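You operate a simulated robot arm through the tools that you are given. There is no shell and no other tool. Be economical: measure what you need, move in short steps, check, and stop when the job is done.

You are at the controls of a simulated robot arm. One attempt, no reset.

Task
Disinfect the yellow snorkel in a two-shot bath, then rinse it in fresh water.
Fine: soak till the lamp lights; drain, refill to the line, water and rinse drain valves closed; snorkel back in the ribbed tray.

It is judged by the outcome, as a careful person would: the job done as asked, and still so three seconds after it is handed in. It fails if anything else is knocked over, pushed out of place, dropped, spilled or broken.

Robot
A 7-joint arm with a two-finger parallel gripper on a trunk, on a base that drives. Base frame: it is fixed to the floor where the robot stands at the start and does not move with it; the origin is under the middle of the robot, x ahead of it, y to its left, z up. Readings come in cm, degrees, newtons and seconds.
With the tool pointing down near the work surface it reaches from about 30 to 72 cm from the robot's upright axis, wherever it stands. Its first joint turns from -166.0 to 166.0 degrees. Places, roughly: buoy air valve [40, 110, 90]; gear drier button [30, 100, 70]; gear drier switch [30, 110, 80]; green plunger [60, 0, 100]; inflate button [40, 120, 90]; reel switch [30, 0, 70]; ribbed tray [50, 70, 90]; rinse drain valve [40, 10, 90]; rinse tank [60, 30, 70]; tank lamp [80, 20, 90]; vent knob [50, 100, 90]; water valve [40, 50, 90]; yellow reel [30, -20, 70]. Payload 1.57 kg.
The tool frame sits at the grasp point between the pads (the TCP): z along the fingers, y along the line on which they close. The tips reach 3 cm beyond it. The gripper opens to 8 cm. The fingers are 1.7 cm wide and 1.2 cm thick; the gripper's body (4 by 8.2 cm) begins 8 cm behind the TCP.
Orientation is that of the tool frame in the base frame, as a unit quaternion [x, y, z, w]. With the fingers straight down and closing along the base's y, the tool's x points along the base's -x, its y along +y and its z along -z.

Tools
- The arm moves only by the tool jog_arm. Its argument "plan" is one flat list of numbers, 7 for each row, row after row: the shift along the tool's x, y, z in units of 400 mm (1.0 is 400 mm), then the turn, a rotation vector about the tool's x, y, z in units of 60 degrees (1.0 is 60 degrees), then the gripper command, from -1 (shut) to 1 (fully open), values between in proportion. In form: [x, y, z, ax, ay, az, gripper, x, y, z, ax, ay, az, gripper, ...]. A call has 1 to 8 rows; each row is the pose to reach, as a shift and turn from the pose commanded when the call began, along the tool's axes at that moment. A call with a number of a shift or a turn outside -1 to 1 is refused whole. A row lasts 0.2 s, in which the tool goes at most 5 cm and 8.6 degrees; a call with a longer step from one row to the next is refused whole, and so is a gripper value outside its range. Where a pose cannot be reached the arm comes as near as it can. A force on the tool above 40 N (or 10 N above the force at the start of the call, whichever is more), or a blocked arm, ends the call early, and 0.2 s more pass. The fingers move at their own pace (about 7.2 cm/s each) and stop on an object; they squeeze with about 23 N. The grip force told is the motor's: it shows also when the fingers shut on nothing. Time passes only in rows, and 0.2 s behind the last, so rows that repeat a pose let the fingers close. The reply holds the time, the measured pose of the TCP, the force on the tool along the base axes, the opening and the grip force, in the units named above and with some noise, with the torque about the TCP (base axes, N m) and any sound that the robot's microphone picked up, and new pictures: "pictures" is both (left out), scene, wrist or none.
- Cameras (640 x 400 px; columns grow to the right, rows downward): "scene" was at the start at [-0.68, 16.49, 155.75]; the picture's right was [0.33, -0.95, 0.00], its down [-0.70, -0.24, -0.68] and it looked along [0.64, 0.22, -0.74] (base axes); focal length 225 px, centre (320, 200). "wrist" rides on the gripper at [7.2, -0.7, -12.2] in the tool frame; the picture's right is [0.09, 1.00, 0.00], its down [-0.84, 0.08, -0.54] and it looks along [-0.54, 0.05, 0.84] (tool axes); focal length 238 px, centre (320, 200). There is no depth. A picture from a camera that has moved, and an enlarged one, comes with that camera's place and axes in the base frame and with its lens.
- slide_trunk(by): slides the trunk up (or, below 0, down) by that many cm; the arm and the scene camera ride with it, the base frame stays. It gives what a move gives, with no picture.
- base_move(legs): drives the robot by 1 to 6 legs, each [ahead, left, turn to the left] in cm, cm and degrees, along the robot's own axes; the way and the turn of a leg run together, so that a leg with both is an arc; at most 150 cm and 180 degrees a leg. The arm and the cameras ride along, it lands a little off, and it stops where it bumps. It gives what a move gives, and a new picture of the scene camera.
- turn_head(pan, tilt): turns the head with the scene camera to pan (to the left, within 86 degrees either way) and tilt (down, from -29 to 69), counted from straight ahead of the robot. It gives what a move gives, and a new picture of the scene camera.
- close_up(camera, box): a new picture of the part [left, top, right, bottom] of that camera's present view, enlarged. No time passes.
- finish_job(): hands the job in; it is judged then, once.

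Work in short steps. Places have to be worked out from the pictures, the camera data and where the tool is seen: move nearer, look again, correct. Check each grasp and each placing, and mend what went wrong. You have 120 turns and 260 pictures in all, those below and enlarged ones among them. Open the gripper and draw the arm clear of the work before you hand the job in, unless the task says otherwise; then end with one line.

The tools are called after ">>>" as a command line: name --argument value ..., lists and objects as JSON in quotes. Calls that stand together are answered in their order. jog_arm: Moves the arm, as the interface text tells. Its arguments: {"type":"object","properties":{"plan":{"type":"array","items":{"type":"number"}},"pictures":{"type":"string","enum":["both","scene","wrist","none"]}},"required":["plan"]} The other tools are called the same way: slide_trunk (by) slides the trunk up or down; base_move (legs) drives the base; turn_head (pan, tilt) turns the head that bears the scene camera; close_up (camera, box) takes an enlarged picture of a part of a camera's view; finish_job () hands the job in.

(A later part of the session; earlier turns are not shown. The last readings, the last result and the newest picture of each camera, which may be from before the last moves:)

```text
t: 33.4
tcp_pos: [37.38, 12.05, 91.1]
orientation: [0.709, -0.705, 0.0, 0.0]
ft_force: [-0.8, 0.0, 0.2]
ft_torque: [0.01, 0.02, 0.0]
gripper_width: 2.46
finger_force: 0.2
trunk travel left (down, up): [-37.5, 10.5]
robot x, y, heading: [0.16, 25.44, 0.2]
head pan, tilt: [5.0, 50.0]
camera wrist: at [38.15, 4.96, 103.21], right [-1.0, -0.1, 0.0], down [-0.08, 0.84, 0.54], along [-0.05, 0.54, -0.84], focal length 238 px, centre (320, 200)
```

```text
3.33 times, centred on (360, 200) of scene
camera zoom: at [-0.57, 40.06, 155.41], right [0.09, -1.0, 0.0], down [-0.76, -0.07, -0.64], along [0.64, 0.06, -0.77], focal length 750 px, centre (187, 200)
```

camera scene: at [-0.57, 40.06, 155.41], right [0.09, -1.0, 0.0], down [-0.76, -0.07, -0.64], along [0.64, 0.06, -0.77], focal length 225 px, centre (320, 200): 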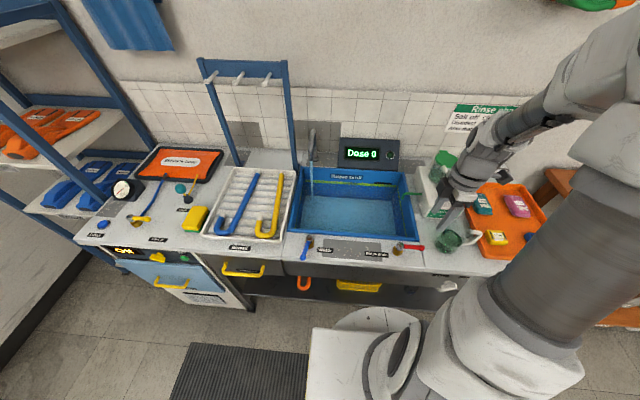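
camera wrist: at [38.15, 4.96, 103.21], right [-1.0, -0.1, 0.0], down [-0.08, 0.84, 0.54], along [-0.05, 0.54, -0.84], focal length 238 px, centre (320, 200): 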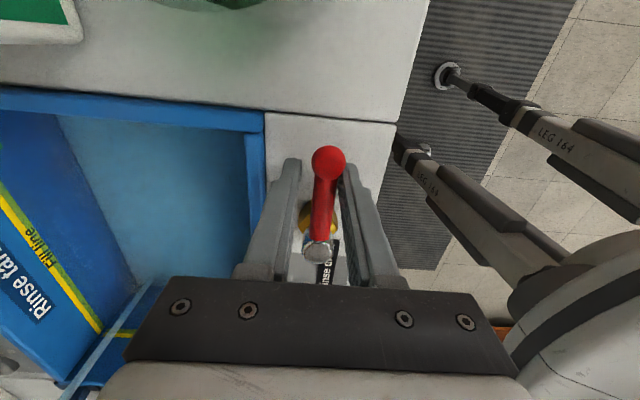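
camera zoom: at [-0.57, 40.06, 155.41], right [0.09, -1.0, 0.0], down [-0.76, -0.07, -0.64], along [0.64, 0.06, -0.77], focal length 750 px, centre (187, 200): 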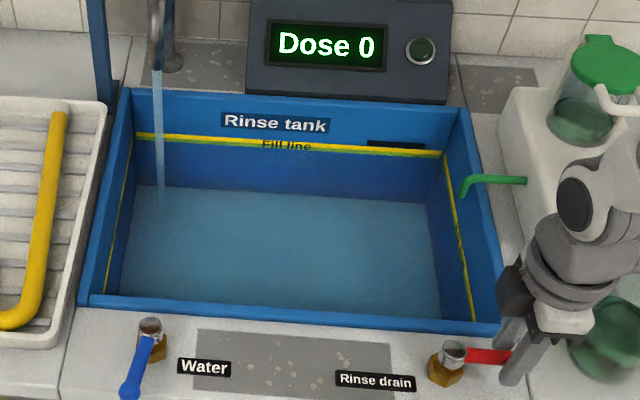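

Level has dropped just below the top of the line. I'll nudge the red handle firmly to its closed stop.

>>> jog_arm --plan '[0, -0.01, 0, 0, 0, 0, -0.4, 0, -0.02, 0, 0, 0, 0, -0.4, 0, -0.028, 0, 0, 0, 0, -0.4]' --pictures "wrist"

>>> close_up --camera "scene" --box '[300, 160, 400, 222]'

```text
t: 34.2
tcp_pos: [38.21, 12.19, 91.0]
orientation: [0.708, -0.707, -0.001, 0.002]
ft_force: [-17.8, -0.5, 0.5]
ft_torque: [-0.06, 0.15, 0.07]
gripper_width: 3.93
finger_force: 8.7
trunk travel left (down, up): [-37.5, 10.5]
robot x, y, heading: [-0.23, 25.54, 0.2]
head pan, tilt: [5.0, 50.0]
camera wrist: at [39.01, 4.94, 103.2], right [-1.0, -0.09, 0.0], down [-0.08, 0.84, 0.54], along [-0.05, 0.54, -0.84], focal length 238 px, centre (320, 200)
```

wrist: 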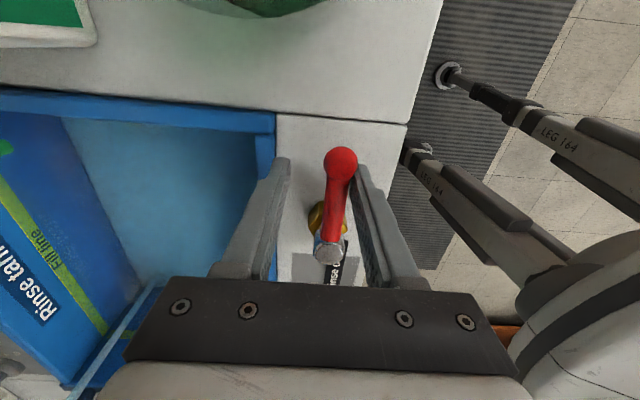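

```text
6.40 times, centred on (350, 191) of scene
camera zoom: at [-0.73, 40.05, 155.41], right [0.09, -1.0, 0.0], down [-0.76, -0.07, -0.64], along [0.64, 0.06, -0.77], focal length 1439 px, centre (128, 258)
```

zoom: 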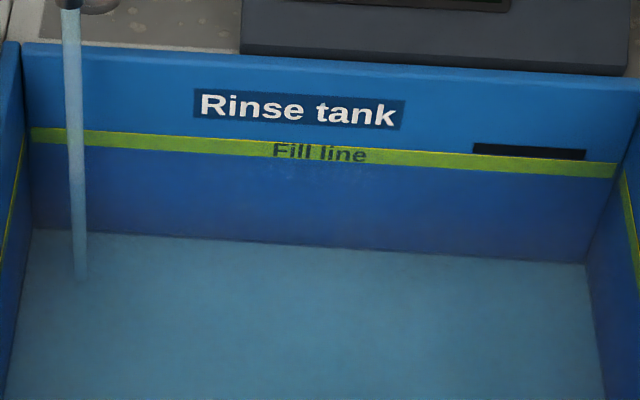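

Back to full (line green, at the overflow slot), and the drain is at its closed stop. Now I'll release, lift and go close the water valve.

>>> jog_arm --plan '[0, 0.028, 0, 0, 0, 0, -0.2, 0, 0.028, -0.1, 0, 0, 0, 0, 0, 0.028, -0.2, 0, 0, 0, 0.2, 0, 0.028, -0.3, 0, 0, 0, 0.2, 0, 0.028, -0.4, 0, 0, 0, 0.2]' --pictures "wrist"

>>> jog_arm --plan '[-0.11, 0.018, 0, 0, 0, 0.1125, 0, -0.22, 0.036, 0, 0, 0, 0.225, 0, -0.33, 0.054, 0, 0, 0, 0.3375, 0, -0.44, 0.072, 0, 0, 0, 0.45, 0, -0.55, 0.09, 0, 0, 0, 0.5625, 0, -0.66, 0.108, 0, 0, 0, 0.675, 0, -0.77, 0.126, 0, 0, 0, 0.7875, 0, -0.8775, 0.147, 0, 0, 0, 0.9, 0]' --pictures "none"

>>> jog_arm --plan '[0, 0, 0, 0, 0, 0.12, 0, 0, 0, 0, 0, 0, 0.24, 0, 0, 0, 0, 0, 0, 0.36, 0, 0, 0, 0, 0, 0, 0.48, 0, 0, 0, 0, 0, 0, 0.6, 0]'

```text
t: 35.4
tcp_pos: [37.54, 12.33, 107.12]
orientation: [0.709, -0.706, 0.0, 0.0]
ft_force: [0.8, -0.5, -0.3]
ft_torque: [0.02, 0.01, 0.03]
gripper_width: 4.82
finger_force: 0.0
trunk travel left (down, up): [-37.5, 10.5]
robot x, y, heading: [-0.0, 25.61, 0.1]
head pan, tilt: [5.0, 50.0]
camera wrist: at [38.27, 5.07, 119.26], right [-1.0, -0.1, 0.0], down [-0.08, 0.84, 0.54], along [-0.05, 0.54, -0.84], focal length 238 px, centre (320, 200)
```

wrist: 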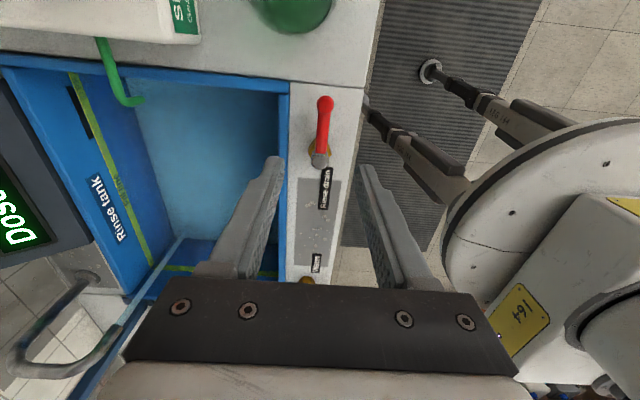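

```text
t: 37.2
tcp_pos: [31.18, 47.43, 107.11]
orientation: [-0.31, 0.951, 0.0, 0.0]
ft_force: [-0.4, -0.4, -0.2]
ft_torque: [0.0, 0.01, 0.01]
gripper_width: 3.97
finger_force: 0.0
trunk travel left (down, up): [-37.5, 10.5]
robot x, y, heading: [0.12, 25.39, 0.2]
head pan, tilt: [5.0, 50.0]
```

```text
t: 38.4
tcp_pos: [31.39, 47.18, 107.2]
orientation: [0.0, 1.0, 0.0, 0.0]
ft_force: [0.3, 0.3, -0.7]
ft_torque: [-0.01, 0.01, -0.01]
gripper_width: 4.01
finger_force: 0.0
trunk travel left (down, up): [-37.5, 10.5]
robot x, y, heading: [0.07, 24.9, 0.1]
head pan, tilt: [5.0, 50.0]
camera scene: at [-0.57, 40.06, 155.41], right [0.09, -1.0, 0.0], down [-0.76, -0.07, -0.64], along [0.64, 0.06, -0.77], focal length 225 px, centre (320, 200)
camera wrist: at [24.28, 46.5, 119.32], right [-0.09, 1.0, 0.0], down [0.84, 0.08, 0.54], along [0.54, 0.05, -0.84], focal length 238 px, centre (320, 200)
```

scene: 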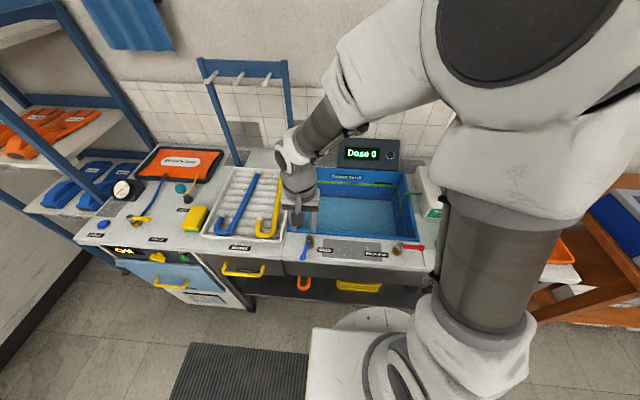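
wrist: 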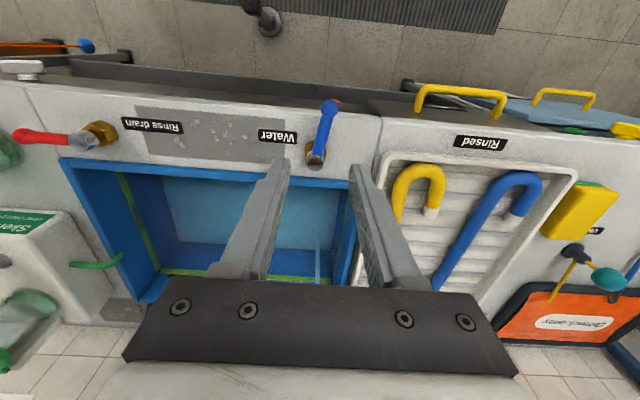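

Handle at r≈5.6 is near (31.4, 47.9). Descend to straddle it.

>>> jog_arm --plan '[0, 0.0175, 0.1, 0, 0, 0, 0, 0, 0.0175, 0.2, 0, 0, 0, 0, 0, 0.0175, 0.3, 0, 0, 0, -0.1, 0, 0.0175, 0.405, 0, 0, 0, -0.2]' --pictures "wrist"

>>> jog_arm --plan '[-0.0012, 0.0183, 0, 0, 0, 0.125, -0.4, -0.0048, 0.0362, 0, 0, 0, 0.25, -0.4, -0.0107, 0.0536, 0, 0, 0, 0.375, -0.4, -0.0188, 0.07, 0, 0, 0, 0.5, -0.4, -0.0289, 0.0852, 0, 0, 0, 0.625, -0.4, -0.041, 0.099, 0, 0, 0, 0.75, -0.4]' --pictures "wrist"

```text
t: 39.4
tcp_pos: [31.36, 47.82, 90.71]
orientation: [-0.001, 1.0, 0.0, 0.001]
ft_force: [0.5, 0.2, -0.5]
ft_torque: [0.02, 0.01, -0.03]
gripper_width: 3.21
finger_force: 0.0
trunk travel left (down, up): [-37.5, 10.5]
robot x, y, heading: [0.27, 25.96, 0.2]
head pan, tilt: [5.0, 50.0]
camera wrist: at [24.2, 47.09, 102.98], right [-0.09, 1.0, 0.0], down [0.84, 0.08, 0.54], along [0.54, 0.05, -0.84], focal length 238 px, centre (320, 200)
```

wrist: 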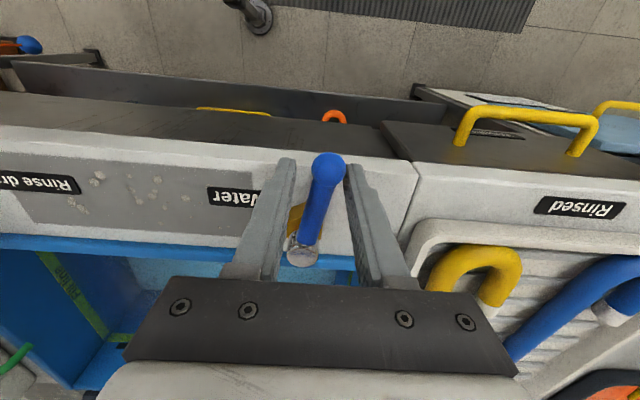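

```text
t: 40.8
tcp_pos: [32.89, 51.89, 90.96]
orientation: [0.383, 0.924, 0.0, 0.001]
ft_force: [0.2, -0.1, 0.7]
ft_torque: [-0.03, 0.03, -0.05]
gripper_width: 2.45
finger_force: 0.2
trunk travel left (down, up): [-37.5, 10.5]
robot x, y, heading: [-0.08, 25.21, 0.1]
head pan, tilt: [5.0, 50.0]
camera wrist: at [27.51, 56.52, 103.04], right [0.64, 0.77, 0.0], down [0.65, -0.54, 0.54], along [0.42, -0.35, -0.84], focal length 238 px, centre (320, 200)
```

wrist: 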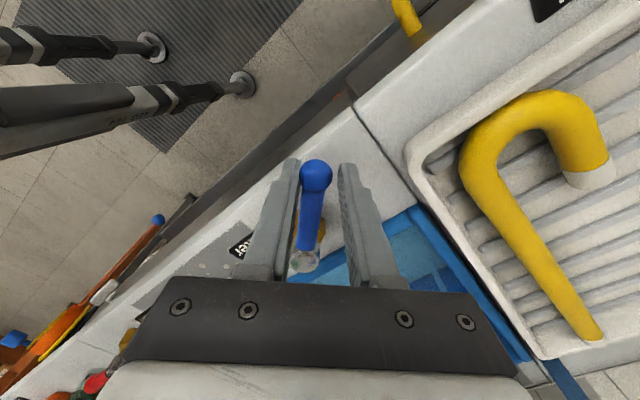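

Carry on the remaining 45°, then push gently to the closed stop.

>>> jog_arm --plan '[-0.0022, 0.0183, 0, 0, 0, 0.125, -0.4, -0.0068, 0.0362, 0, 0, 0, 0.25, -0.4, -0.0137, 0.0536, 0, 0, 0, 0.375, -0.4, -0.0228, 0.07, 0, 0, 0, 0.5, -0.4, -0.0329, 0.0852, 0, 0, 0, 0.625, -0.4, -0.045, 0.099, 0, 0, 0, 0.75, -0.4]' --pictures "none"

>>> jog_arm --plan '[0, 0.012, 0, 0, 0, 0, -0.4, 0, 0.024, 0, 0, 0, 0, -0.4, 0, 0.034, 0, 0, 0, 0, -0.4]'

```text
t: 42.2
tcp_pos: [37.17, 53.55, 90.86]
orientation: [0.707, 0.708, 0.0, 0.0]
ft_force: [-0.2, 0.8, -0.8]
ft_torque: [0.01, -0.01, -0.04]
gripper_width: 2.45
finger_force: 0.1
trunk travel left (down, up): [-37.5, 10.5]
robot x, y, heading: [-0.11, 25.83, 0.3]
head pan, tilt: [5.0, 50.0]
```

```text
t: 43.0
tcp_pos: [38.03, 53.56, 90.84]
orientation: [0.706, 0.709, -0.002, -0.001]
ft_force: [-15.9, 0.6, 2.2]
ft_torque: [-0.04, 0.17, -0.07]
gripper_width: 3.85
finger_force: 8.0
trunk travel left (down, up): [-37.5, 10.5]
robot x, y, heading: [-0.43, 25.67, 0.0]
head pan, tilt: [5.0, 50.0]
camera scene: at [-0.74, 40.05, 155.42], right [0.09, -1.0, 0.0], down [-0.76, -0.07, -0.64], along [0.64, 0.06, -0.77], focal length 225 px, centre (320, 200)
camera wrist: at [37.51, 60.65, 103.06], right [1.0, 0.1, 0.0], down [0.08, -0.84, 0.54], along [0.05, -0.54, -0.84], focal length 238 px, centre (320, 200)
```

scene: 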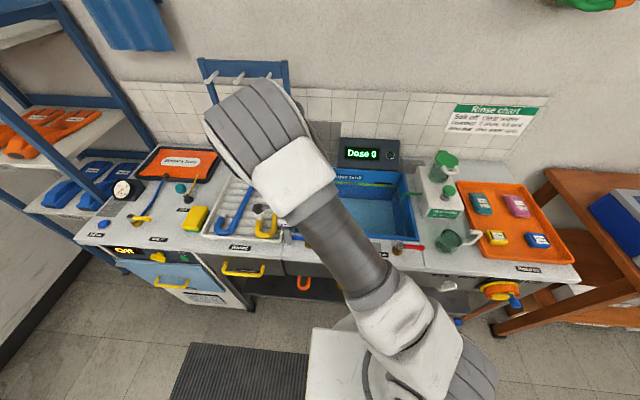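
wrist: 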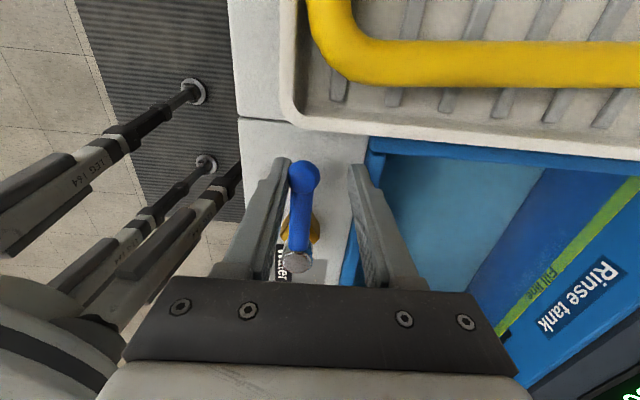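

Water valve is on its stop. Next: release, lift, and travel to the green plunger (est. (55.4, 0.1, 97.7)), returning to the home orientation.

>>> jog_arm --plan '[0, -0.034, 0, 0, 0, 0, -0.2, 0, -0.034, -0.12, 0, 0, 0, 0, 0, -0.034, -0.24, 0, 0, 0, 0, 0, -0.034, -0.36, 0, 0, 0, 0, 0, -0.034, -0.48, 0, 0, 0, 0, 0, -0.034, -0.6, 0, 0, 0, 0]' --pictures "wrist"

>>> jog_arm --plan '[-0.1125, 0.02, 0, 0, 0, -0.1125, -0.6, -0.225, 0.04, 0, 0, 0, -0.225, -1, -0.3375, 0.06, 0, 0, 0, -0.3375, -1, -0.45, 0.08, 0, 0, 0, -0.45, -1, -0.5625, 0.1, 0, 0, 0, -0.5625, -1, -0.675, 0.12, 0, 0, 0, -0.675, -1, -0.7875, 0.14, 0, 0, 0, -0.7875, -1, -0.9, 0.16, 0, 0, 0, -0.9, -1]' --pictures "none"

>>> jog_arm --plan '[0, 0, 0, 0, 0, -0.12, -1, 0, 0, 0, 0, 0, -0.24, -1, 0, 0, 0, 0, 0, -0.36, -1, 0, 0, 0, 0, 0, -0.48, -1, 0, 0, 0, 0, 0, -0.6, -1]'

```text
t: 44.4
tcp_pos: [37.05, 53.37, 115.03]
orientation: [0.707, 0.708, 0.0, 0.0]
ft_force: [-0.8, -0.2, -0.1]
ft_torque: [0.0, 0.03, 0.0]
gripper_width: 4.01
finger_force: 0.1
trunk travel left (down, up): [-37.5, 10.5]
robot x, y, heading: [0.02, 25.43, -0.1]
head pan, tilt: [5.0, 50.0]
camera wrist: at [36.5, 60.54, 127.25], right [1.0, 0.09, 0.0], down [0.08, -0.84, 0.54], along [0.05, -0.54, -0.84], focal length 238 px, centre (320, 200)
```

wrist: 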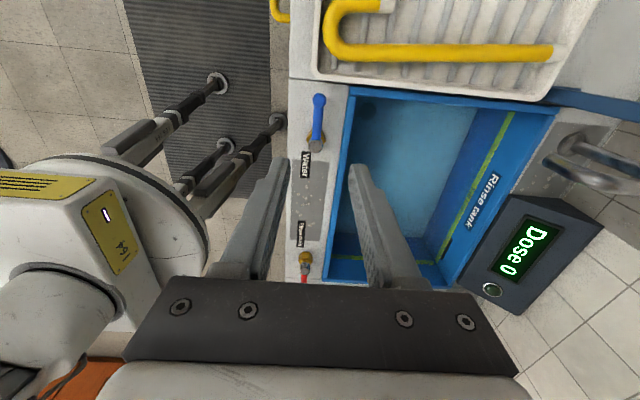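

```text
t: 46.2
tcp_pos: [43.55, 17.62, 114.95]
orientation: [0.307, 0.952, 0.001, 0.0]
ft_force: [-0.4, -1.2, 0.7]
ft_torque: [0.03, 0.0, 0.02]
gripper_width: 0.02
finger_force: 21.6
trunk travel left (down, up): [-37.5, 10.5]
robot x, y, heading: [-0.09, 25.64, 0.1]
head pan, tilt: [5.0, 50.0]
```

```text
t: 47.4
tcp_pos: [43.54, 17.48, 114.87]
orientation: [-0.002, 1.0, 0.0, 0.0]
ft_force: [0.8, -0.6, -0.5]
ft_torque: [-0.02, -0.01, -0.01]
gripper_width: 0.0
finger_force: 21.1
trunk travel left (down, up): [-37.5, 10.5]
robot x, y, heading: [-0.12, 26.07, -0.3]
head pan, tilt: [5.0, 50.0]
camera scene: at [-0.57, 40.06, 155.41], right [0.09, -1.0, 0.0], down [-0.76, -0.07, -0.64], along [0.64, 0.06, -0.77], focal length 225 px, centre (320, 200)
camera wrist: at [36.47, 16.75, 127.09], right [-0.1, 1.0, 0.0], down [0.84, 0.08, 0.54], along [0.54, 0.05, -0.84], focal length 238 px, centre (320, 200)
```

scene: 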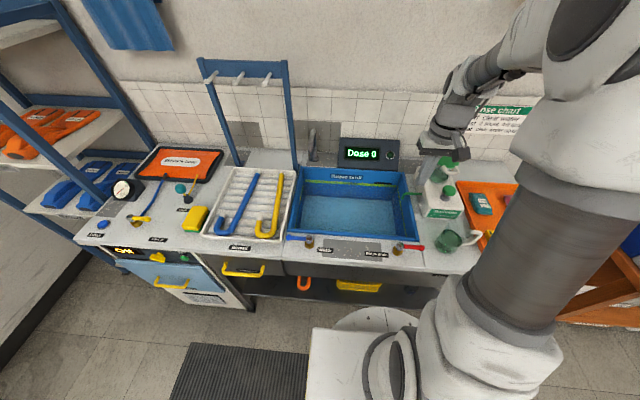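
wrist: 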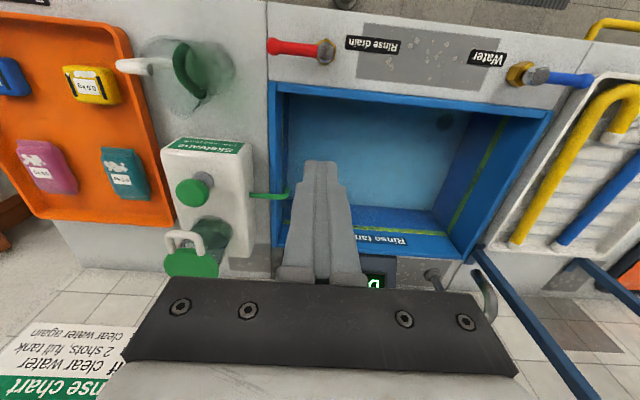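

The stream has stopped. Plunger refined to (55.7, 0.2, ~98), lid of the bottle behind at x≥60, z≈104. I'll move above it then lower to just over the knob.

>>> jog_arm --plan '[-0.06, -0.088, 0, 0, 0, 0, -1, -0.122, -0.175, 0, 0, 0, 0, -1, -0.183, -0.26, 0, 0, 0, 0, -1, -0.244, -0.346, 0, 0, 0, 0, -1, -0.305, -0.4325, 0, 0, 0, 0, -1, -0.305, -0.4325, 0.1, 0, 0, 0, -1, -0.305, -0.4325, 0.2, 0, 0, 0, -1, -0.305, -0.4325, 0.25, 0, 0, 0, -1]'

```text
t: 49.2
tcp_pos: [55.73, 0.17, 104.69]
orientation: [-0.002, 1.0, 0.0, 0.0]
ft_force: [0.0, -0.2, -0.5]
ft_torque: [0.0, -0.01, 0.0]
gripper_width: 0.01
finger_force: 21.7
trunk travel left (down, up): [-37.5, 10.5]
robot x, y, heading: [0.16, 25.45, -0.1]
head pan, tilt: [5.0, 50.0]
camera scene: at [-0.55, 40.05, 155.42], right [0.09, -1.0, 0.0], down [-0.76, -0.07, -0.64], along [0.64, 0.06, -0.77], focal length 225 px, centre (320, 200)
camera wrist: at [48.69, -0.55, 116.9], right [-0.1, 1.0, 0.0], down [0.84, 0.08, 0.54], along [0.54, 0.05, -0.84], focal length 238 px, centre (320, 200)
```

scene: 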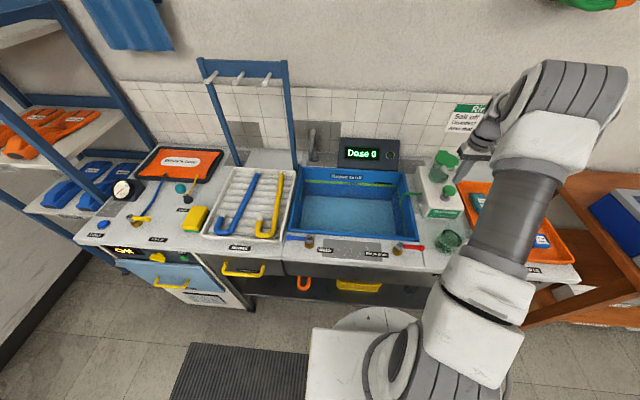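
wrist: 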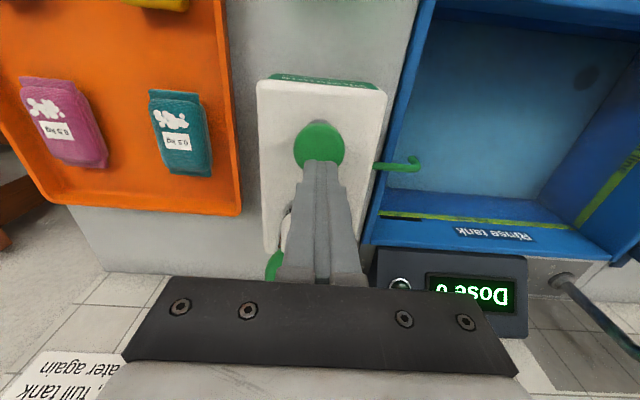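

Knob is directly below the closed tips. I'll press down gradually.

>>> jog_arm --plan '[0.004, 0, 0.05, 0, 0, 0, -1, 0.004, 0, 0.08, 0, 0, 0, -1, 0.004, 0, 0.1, 0, 0, 0, -1, 0.004, 0, 0.115, 0, 0, 0, -1, 0.004, 0, 0.13, 0, 0, 0, -1]'

```text
t: 50.4
tcp_pos: [55.62, 0.16, 99.76]
orientation: [-0.001, 1.0, -0.001, 0.001]
ft_force: [0.0, 2.1, 7.1]
ft_torque: [0.06, -0.08, -0.03]
gripper_width: 0.0
finger_force: 20.7
trunk travel left (down, up): [-37.5, 10.5]
robot x, y, heading: [0.03, 25.7, 0.4]
head pan, tilt: [5.0, 50.0]
heard: click
camera scene: at [-0.62, 40.11, 155.42], right [0.09, -1.0, 0.0], down [-0.76, -0.07, -0.64], along [0.64, 0.06, -0.77], focal length 225 px, centre (320, 200)
camera wrist: at [48.53, -0.5, 111.95], right [-0.09, 1.0, 0.0], down [0.84, 0.08, 0.54], along [0.54, 0.05, -0.84], focal length 238 px, centre (320, 200)
```

scene: 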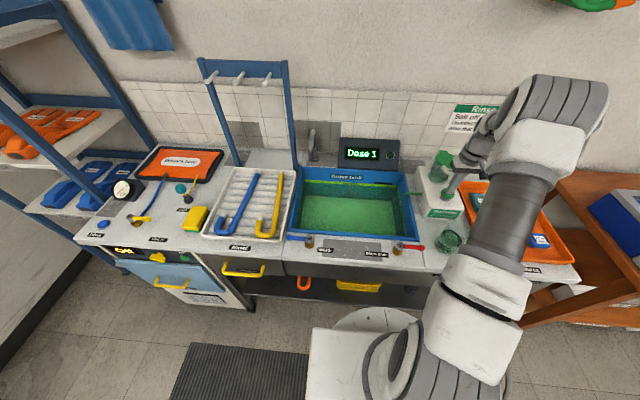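
wrist: 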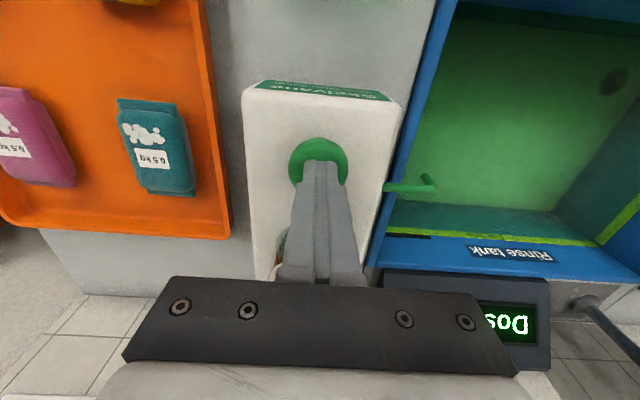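

Dose 1: click heard and the water turned green. I'll release fully upward, then check.

>>> jog_arm --plan '[0, 0, -0.04, 0, 0, 0, -1, 0, 0, -0.08, 0, 0, 0, -1, 0, 0, -0.12, 0, 0, 0, -1, 0, 0, -0.12, 0, 0, 0, -1]' --pictures "scene"

```text
t: 51.4
tcp_pos: [55.47, 0.2, 104.48]
orientation: [0.0, 1.0, 0.001, 0.0]
ft_force: [0.1, 0.0, 0.5]
ft_torque: [-0.01, 0.0, -0.02]
gripper_width: 0.0
finger_force: 21.1
trunk travel left (down, up): [-37.5, 10.5]
robot x, y, heading: [-0.12, 25.34, 0.1]
head pan, tilt: [5.0, 50.0]
camera scene: at [-0.57, 40.06, 155.41], right [0.09, -1.0, 0.0], down [-0.76, -0.07, -0.64], along [0.64, 0.06, -0.77], focal length 225 px, centre (320, 200)
```

scene: 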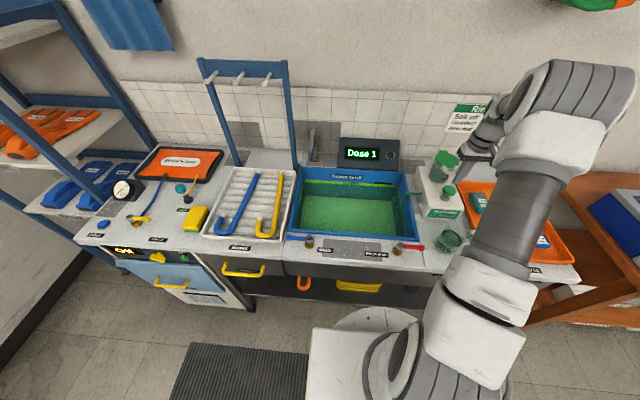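

Dose 1 shown; second press, the same, then lift clear.

>>> jog_arm --plan '[0, 0, 0.05, 0, 0, 0, -1, 0, 0, 0.08, 0, 0, 0, -1, 0, 0, 0.1, 0, 0, 0, -1, 0, 0, 0.115, 0, 0, 0, -1, 0, 0, 0.125, 0, 0, 0, -1]' --pictures "scene"

>>> jog_arm --plan '[0, 0, -0.05, 0, 0, 0, -1, 0, 0, -0.125, 0, 0, 0, -1, 0, 0, -0.25, 0, 0, 0, -1, 0, 0, -0.375, 0, 0, 0, -1]' --pictures "none"

>>> close_up --camera "scene" --box '[280, 130, 480, 260]'

```text
t: 52.6
tcp_pos: [55.6, 0.18, 99.66]
orientation: [-0.001, 1.0, 0.0, 0.001]
ft_force: [-0.8, 0.0, 7.2]
ft_torque: [-0.04, 0.0, 0.03]
gripper_width: 0.0
finger_force: 21.5
trunk travel left (down, up): [-37.5, 10.5]
robot x, y, heading: [0.49, 25.45, 0.1]
head pan, tilt: [5.0, 50.0]
heard: click
camera scene: at [-0.63, 40.09, 155.42], right [0.09, -1.0, 0.0], down [-0.76, -0.07, -0.64], along [0.64, 0.06, -0.77], focal length 225 px, centre (320, 200)
```

scene: 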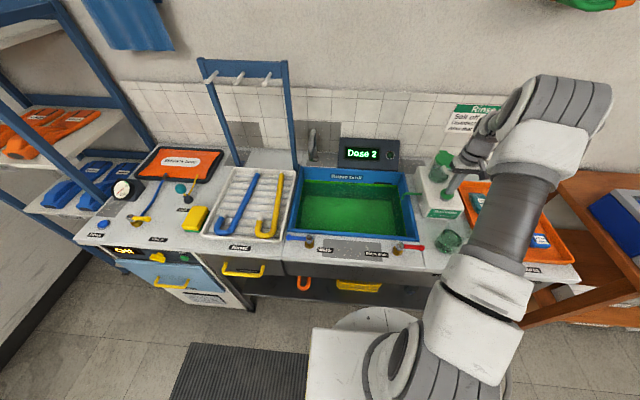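

```text
t: 53.6
tcp_pos: [55.47, 0.04, 114.45]
orientation: [-0.001, 1.0, 0.0, 0.0]
ft_force: [0.6, 0.0, -0.2]
ft_torque: [0.0, 0.03, 0.02]
gripper_width: 0.0
finger_force: 20.9
trunk travel left (down, up): [-37.5, 10.5]
robot x, y, heading: [0.11, 24.94, 0.0]
head pan, tilt: [5.0, 50.0]
```

```text
3.08 times, centred on (380, 195) of scene
camera zoom: at [-0.58, 40.06, 155.41], right [0.09, -1.0, 0.0], down [-0.76, -0.07, -0.64], along [0.64, 0.06, -0.77], focal length 692 px, centre (135, 215)
```

zoom: 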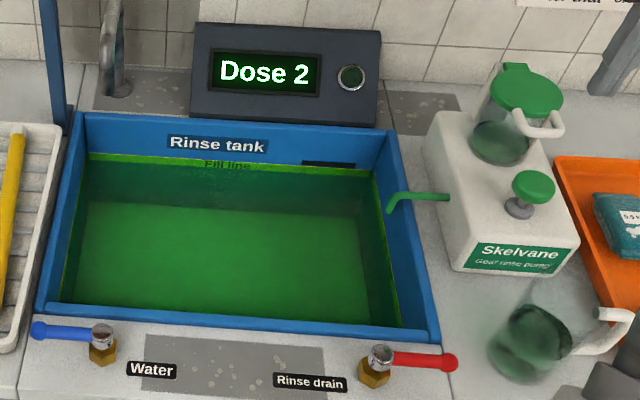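

Dose 2. Now back over to the tray to look at the yellow snorkel.

>>> jog_arm --plan '[0.022, 0.118, 0, 0, 0, 0, -1, 0.044, 0.237, 0, 0, 0, 0, -0.5, 0.066, 0.356, 0, 0, 0, 0, 0, 0.088, 0.475, 0, 0, 0, 0, 0.2, 0.11, 0.593, 0, 0, 0, 0, 0.2, 0.132, 0.712, 0, 0, 0, 0, 0.2, 0.154, 0.83, 0, 0, 0, 0, 0.2, 0.18, 0.95, 0, 0, 0, 0, 0.2]' --pictures "none"

>>> jog_arm --plan '[0.02, 0.11, 0, 0, 0, 0, 0.2, 0.04, 0.22, 0, 0, 0, 0, 0.2, 0.05, 0.33, 0, 0, 0, 0, 0.2, 0.05, 0.45, 0, 0, 0, 0, 0.2]'

```text
t: 55.4
tcp_pos: [48.52, 38.3, 114.38]
orientation: [-0.001, 1.0, 0.0, 0.0]
ft_force: [0.1, -0.5, 0.4]
ft_torque: [0.02, 0.02, -0.02]
gripper_width: 4.81
finger_force: 0.0
trunk travel left (down, up): [-37.5, 10.5]
robot x, y, heading: [0.1, 25.67, 0.0]
head pan, tilt: [5.0, 50.0]
```

```text
t: 56.4
tcp_pos: [46.15, 55.96, 114.66]
orientation: [-0.001, 1.0, 0.0, 0.0]
ft_force: [0.0, -0.1, -0.2]
ft_torque: [-0.02, 0.0, 0.0]
gripper_width: 4.8
finger_force: 0.1
trunk travel left (down, up): [-37.5, 10.5]
robot x, y, heading: [-0.46, 25.84, 0.1]
head pan, tilt: [5.0, 50.0]
camera scene: at [-0.56, 40.08, 155.41], right [0.09, -1.0, 0.0], down [-0.76, -0.07, -0.64], along [0.64, 0.06, -0.77], focal length 225 px, centre (320, 200)
camera wrist: at [39.11, 55.3, 126.81], right [-0.09, 1.0, 0.0], down [0.84, 0.08, 0.54], along [0.54, 0.05, -0.84], focal length 238 px, centre (320, 200)
```

scene: 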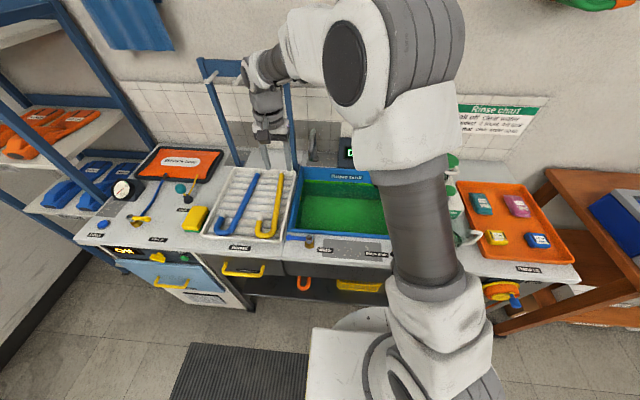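
wrist: 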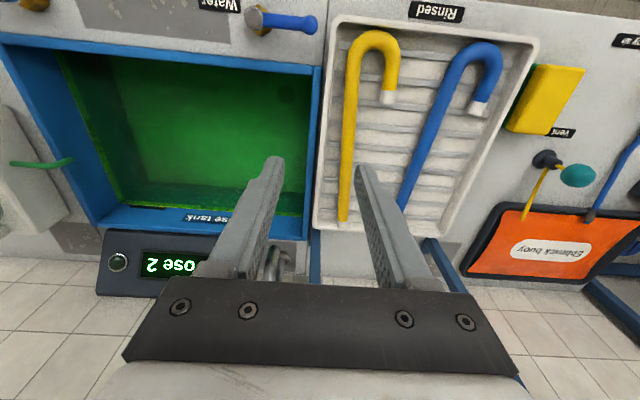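

The snorkel lies from about (67,62.5) to its bend at x≈36.5, with the straight tube at y≈61. I'll lower over the tube at x≈50, yawed to match its ~5° tilt, with the gripper only part open as the tray wall is near.

>>> jog_arm --plan '[-0.024, 0.031, 0.09, 0, 0, -0.02, -0.1, -0.048, 0.062, 0.18, 0, 0, -0.044, -0.1, -0.072, 0.093, 0.27, 0, 0, -0.066, -0.1, -0.096, 0.1235, 0.35, 0, 0, -0.088, -0.1]'

>>> close_up --camera "wrist" --box '[200, 40, 480, 240]'

```text
t: 57.4
tcp_pos: [50.13, 61.12, 100.54]
orientation: [-0.047, 0.999, 0.0, 0.0]
ft_force: [-0.2, -0.6, 0.0]
ft_torque: [-0.01, -0.02, -0.03]
gripper_width: 3.59
finger_force: 0.1
trunk travel left (down, up): [-37.5, 10.5]
robot x, y, heading: [-0.09, 25.63, 0.3]
head pan, tilt: [5.0, 50.0]
camera scene: at [-0.56, 40.06, 155.42], right [0.09, -1.0, 0.0], down [-0.76, -0.07, -0.64], along [0.64, 0.06, -0.77], focal length 225 px, centre (320, 200)
camera wrist: at [43.15, 59.73, 112.65], right [-0.19, 0.98, 0.0], down [0.83, 0.16, 0.54], along [0.53, 0.1, -0.84], focal length 238 px, centre (320, 200)
```

scene: 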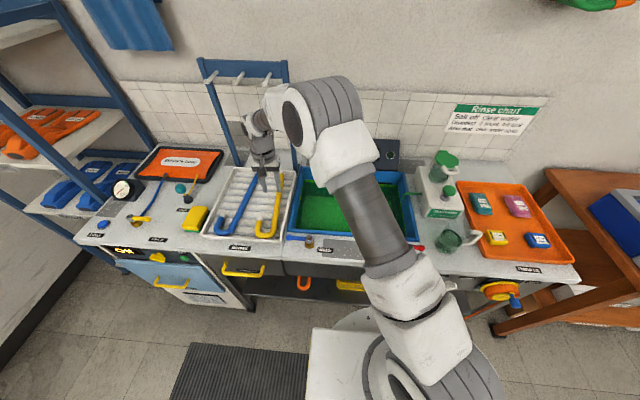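
wrist: 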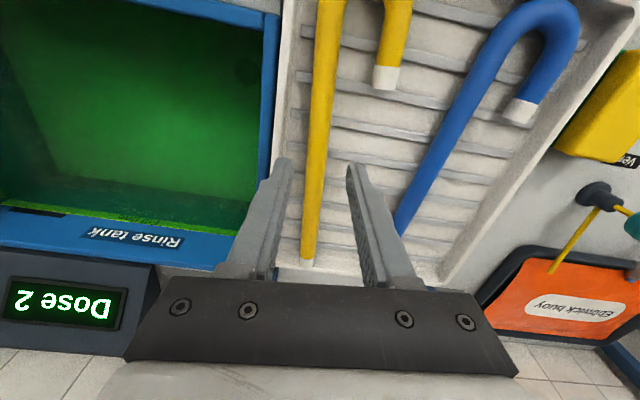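

```text
2.00 times, centred on (340, 140) of wrist
camera zoom: at [43.15, 59.73, 112.65], right [-0.19, 0.98, 0.0], down [0.83, 0.16, 0.54], along [0.53, 0.1, -0.84], focal length 477 px, centre (280, 320)
```

zoom: 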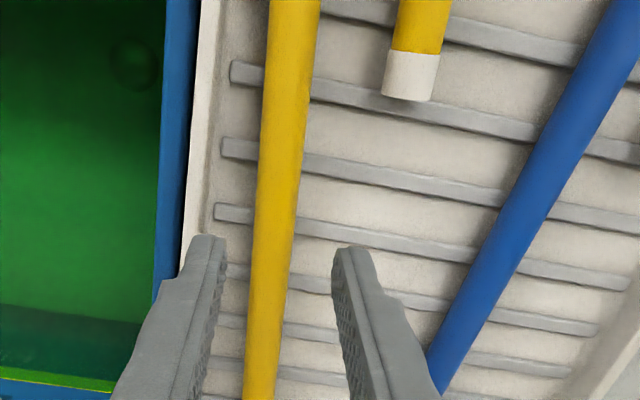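

Tube is centred between the fingers at y≈61.0. Descend to z≈91.3.

>>> jog_arm --plan '[0, 0, 0.1, 0, 0, 0, -0.1, 0, 0, 0.18, 0, 0, 0, -0.1, 0, 0, 0.21, 0, 0, 0, -0.1, 0, 0, 0.232, 0, 0, 0, -0.1]'

>>> close_up --camera "wrist" --box '[200, 100, 440, 300]'

```text
t: 58.4
tcp_pos: [50.17, 61.15, 91.12]
orientation: [-0.047, 0.999, 0.0, 0.0]
ft_force: [0.6, 0.0, -0.5]
ft_torque: [0.07, 0.0, 0.01]
gripper_width: 3.62
finger_force: 0.1
trunk travel left (down, up): [-37.5, 10.5]
robot x, y, heading: [-0.06, 25.81, -0.0]
head pan, tilt: [5.0, 50.0]
camera scene: at [-0.57, 40.06, 155.41], right [0.09, -1.0, 0.0], down [-0.76, -0.07, -0.64], along [0.64, 0.06, -0.77], focal length 225 px, centre (320, 200)
camera wrist: at [43.2, 59.74, 103.35], right [-0.19, 0.98, 0.0], down [0.83, 0.16, 0.54], along [0.53, 0.1, -0.84], focal length 238 px, centre (320, 200)
```

scene: 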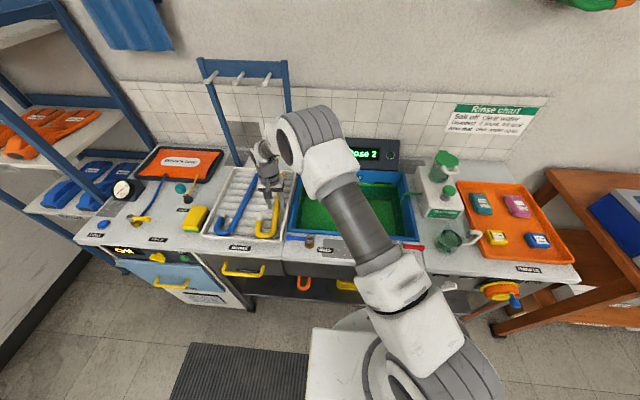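
wrist: 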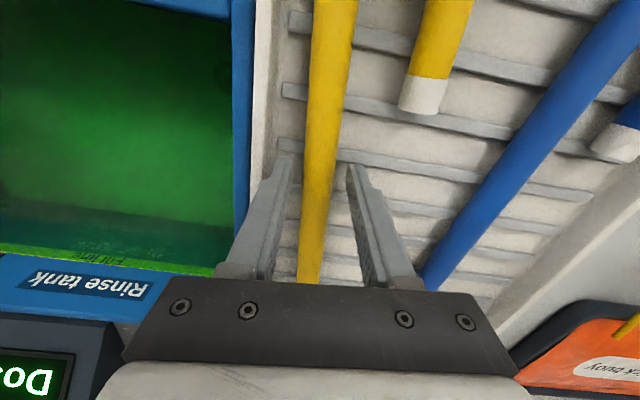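

```text
2.00 times, centred on (320, 200) of wrist
camera zoom: at [43.2, 59.74, 103.35], right [-0.19, 0.98, 0.0], down [0.83, 0.16, 0.54], along [0.53, 0.1, -0.84], focal length 477 px, centre (320, 200)
```

zoom: 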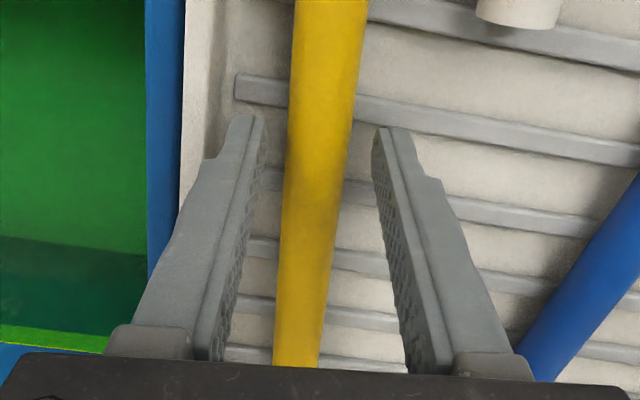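

Fingers straddle the tube; lowering another ~1 cm carefully and then closing.

>>> jog_arm --plan '[0, 0, 0.01, 0, 0, 0, -0.1, 0, 0, 0.018, 0, 0, 0, -0.1, 0, 0, 0.025, 0, 0, 0, -0.1]' --pictures "none"

>>> jog_arm --plan '[0, 0, 0, 0, 0, 0, -1, 0, 0, 0, 0, 0, 0, -1, 0, 0, 0, 0, 0, 0, -1]' --pictures "wrist"

```text
t: 59.2
tcp_pos: [50.1, 61.15, 90.08]
orientation: [-0.047, 0.999, 0.0, -0.001]
ft_force: [0.3, -1.0, 0.3]
ft_torque: [-0.01, -0.01, 0.01]
gripper_width: 3.61
finger_force: 0.0
trunk travel left (down, up): [-37.5, 10.5]
robot x, y, heading: [-0.06, 25.55, 0.2]
head pan, tilt: [5.0, 50.0]
```

```text
t: 60.0
tcp_pos: [50.22, 60.99, 90.09]
orientation: [-0.047, 0.999, 0.0, 0.0]
ft_force: [-0.4, -1.3, 0.1]
ft_torque: [-0.05, 0.05, -0.19]
gripper_width: 2.14
finger_force: 23.3
trunk travel left (down, up): [-37.5, 10.5]
robot x, y, heading: [-0.21, 25.4, -0.1]
head pan, tilt: [5.0, 50.0]
camera wrist: at [43.16, 59.69, 102.36], right [-0.19, 0.98, 0.0], down [0.83, 0.16, 0.54], along [0.53, 0.1, -0.84], focal length 238 px, centre (320, 200)
```

wrist: 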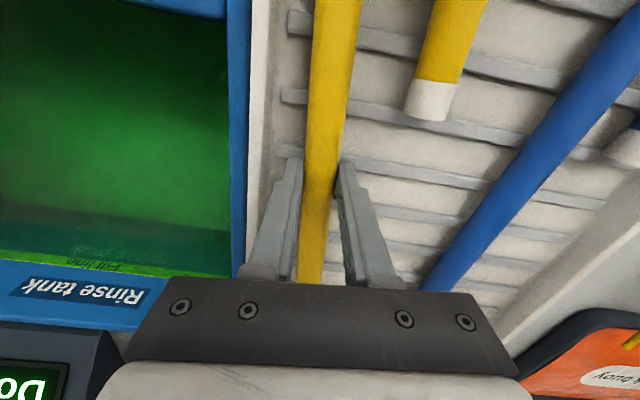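

Gripped (2.1 cm). I'll lift, drawing back in x to keep clear of the peg rack and tap.

>>> jog_arm --plan '[0, 0, -0.05, 0, 0, 0, -1, 0, 0, -0.15, 0, 0, 0, -1, 0.03, 0, -0.26, 0, 0, 0, -1, 0.07, 0, -0.37, 0, 0, 0, -1, 0.11, 0, -0.48, 0, 0, 0, -1, 0.15, 0, -0.59, 0, 0, 0, -1, 0.19, 0, -0.7, 0, 0, 0, -1, 0.2, 0, -0.8, 0, 0, 0, -1]'

```text
t: 61.8
tcp_pos: [42.29, 60.33, 122.25]
orientation: [-0.047, 0.999, 0.0, 0.001]
ft_force: [0.2, 0.0, -1.0]
ft_torque: [-0.04, 0.02, 0.0]
gripper_width: 2.11
finger_force: 22.7
trunk travel left (down, up): [-37.5, 10.5]
robot x, y, heading: [-0.13, 25.51, -0.1]
head pan, tilt: [5.0, 50.0]
camera scene: at [-0.57, 40.06, 155.41], right [0.09, -1.0, 0.0], down [-0.76, -0.07, -0.64], along [0.64, 0.06, -0.77], focal length 225 px, centre (320, 200)
camera wrist: at [35.18, 59.0, 134.45], right [-0.19, 0.98, 0.0], down [0.83, 0.16, 0.54], along [0.53, 0.1, -0.84], focal length 238 px, centre (320, 200)
```

scene: 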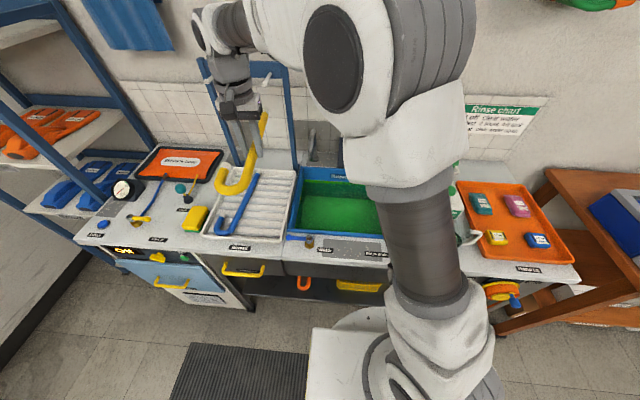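
wrist: 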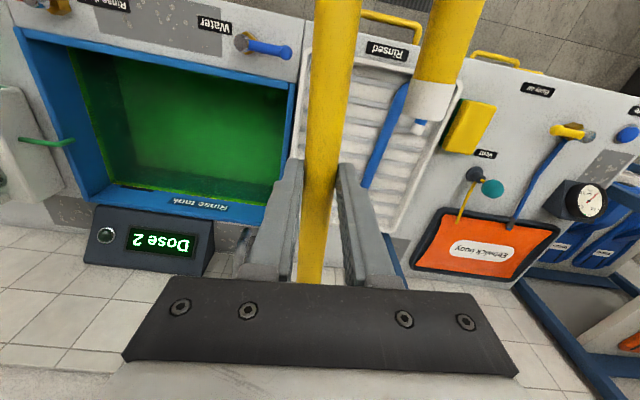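

Snorkel held level. Carry it over the tank at z≈122 while rotating CCW.

>>> jog_arm --plan '[-0.0087, -0.0975, 0, 0, 0, -0.1, -1, -0.0174, -0.195, 0, 0, 0, -0.2, -1, -0.026, -0.2925, 0, 0, 0, -0.31, -1, -0.035, -0.39, 0, 0, 0, -0.43, -1, -0.0434, -0.4875, 0, 0, 0, -0.55, -1, -0.052, -0.585, 0, 0, 0, -0.67, -1, -0.061, -0.6825, 0, 0, 0, -0.79, -1, -0.0695, -0.78, 0, 0, 0, -0.91, -1]' --pictures "none"

>>> jog_arm --plan '[0, 0, 0, 0, 0, -0.13, -1, 0, 0, 0, 0, 0, -0.26, -1, 0, 0, 0, 0, 0, -0.38, -1, 0, 0, 0, 0, 0, -0.5, -1]'

```text
t: 63.6
tcp_pos: [47.85, 29.14, 122.17]
orientation: [-0.501, 0.865, 0.0, 0.0]
ft_force: [0.0, -0.6, -1.6]
ft_torque: [-0.04, 0.01, -0.02]
gripper_width: 2.13
finger_force: 23.3
trunk travel left (down, up): [-37.5, 10.5]
robot x, y, heading: [-0.09, 25.3, -0.2]
head pan, tilt: [5.0, 50.0]
```

```text
t: 64.6
tcp_pos: [47.9, 29.47, 122.3]
orientation: [0.708, -0.706, 0.0, -0.001]
ft_force: [0.3, 0.3, -1.5]
ft_torque: [-0.05, -0.01, -0.01]
gripper_width: 2.13
finger_force: 22.4
trunk travel left (down, up): [-37.5, 10.5]
robot x, y, heading: [-0.03, 25.16, 0.2]
head pan, tilt: [5.0, 50.0]
camera scene: at [-0.56, 40.06, 155.41], right [0.09, -1.0, 0.0], down [-0.76, -0.07, -0.64], along [0.64, 0.06, -0.77], focal length 225 px, centre (320, 200)
camera wrist: at [48.65, 22.26, 134.42], right [-1.0, -0.09, 0.0], down [-0.08, 0.84, 0.54], along [-0.05, 0.54, -0.84], focal length 238 px, centre (320, 200)
```

scene: 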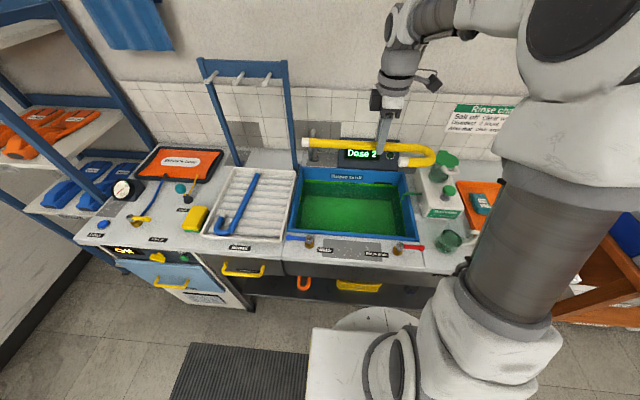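
wrist: 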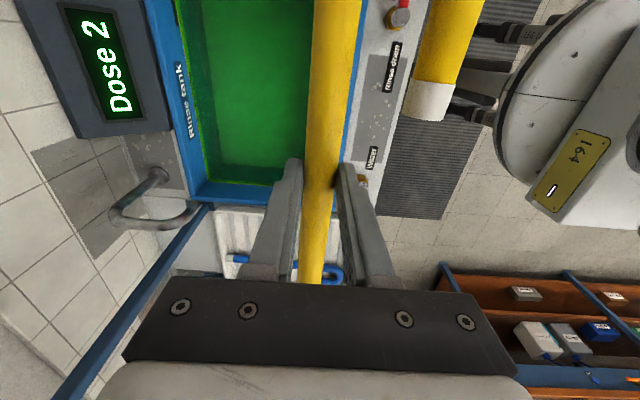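

Target tank spot: grasp at (53, 31), avoiding the pump outlet and tap. Translate then lower to z≈95 and look.

>>> jog_arm --plan '[-0.019, -0.064, 0, 0, 0, 0, -1, -0.0375, -0.1275, 0, 0, 0, 0, -1, -0.0375, -0.1275, 0.115, 0, 0, 0, -1, -0.0375, -0.1275, 0.23, 0, 0, 0, -1, -0.0375, -0.1275, 0.345, 0, 0, 0, -1, -0.0375, -0.1275, 0.46, 0, 0, 0, -1, -0.0375, -0.1275, 0.57, 0, 0, 0, -1, -0.0375, -0.1275, 0.67, 0, 0, 0, -1]'

```text
t: 66.4
tcp_pos: [52.81, 31.01, 95.38]
orientation: [0.707, -0.707, 0.001, 0.0]
ft_force: [0.1, 0.7, -0.8]
ft_torque: [0.03, -0.05, 0.02]
gripper_width: 2.14
finger_force: 22.9
trunk travel left (down, up): [-37.5, 10.5]
robot x, y, heading: [-0.01, 25.46, 0.2]
head pan, tilt: [5.0, 50.0]
camera scene: at [-0.55, 40.06, 155.42], right [0.09, -1.0, 0.0], down [-0.76, -0.07, -0.64], along [0.64, 0.06, -0.77], focal length 225 px, centre (320, 200)
camera wrist: at [53.52, 23.8, 107.46], right [-1.0, -0.09, 0.0], down [-0.08, 0.84, 0.54], along [-0.05, 0.54, -0.84], focal length 238 px, centre (320, 200)
```

scene: 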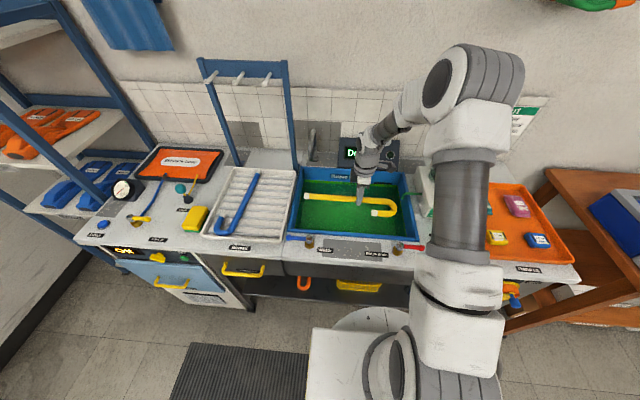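
wrist: 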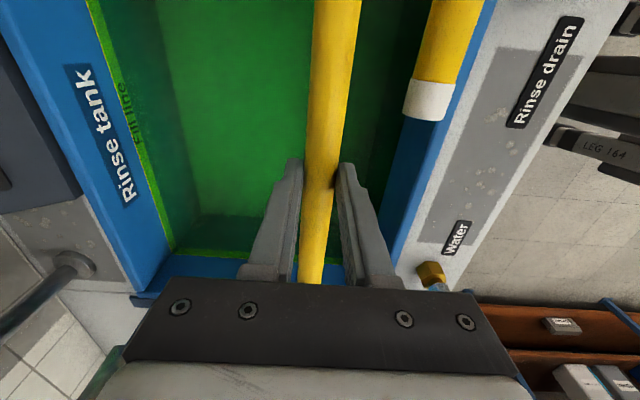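

>>> close_up --camera "scene" --box '[280, 140, 440, 260]'

```text
3.33 times, centred on (360, 200) of scene
camera zoom: at [-0.55, 40.06, 155.42], right [0.09, -1.0, 0.0], down [-0.76, -0.07, -0.64], along [0.64, 0.06, -0.77], focal length 750 px, centre (187, 200)
```

zoom: 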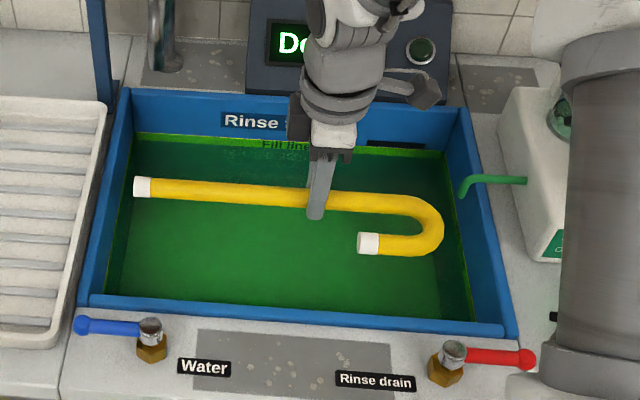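

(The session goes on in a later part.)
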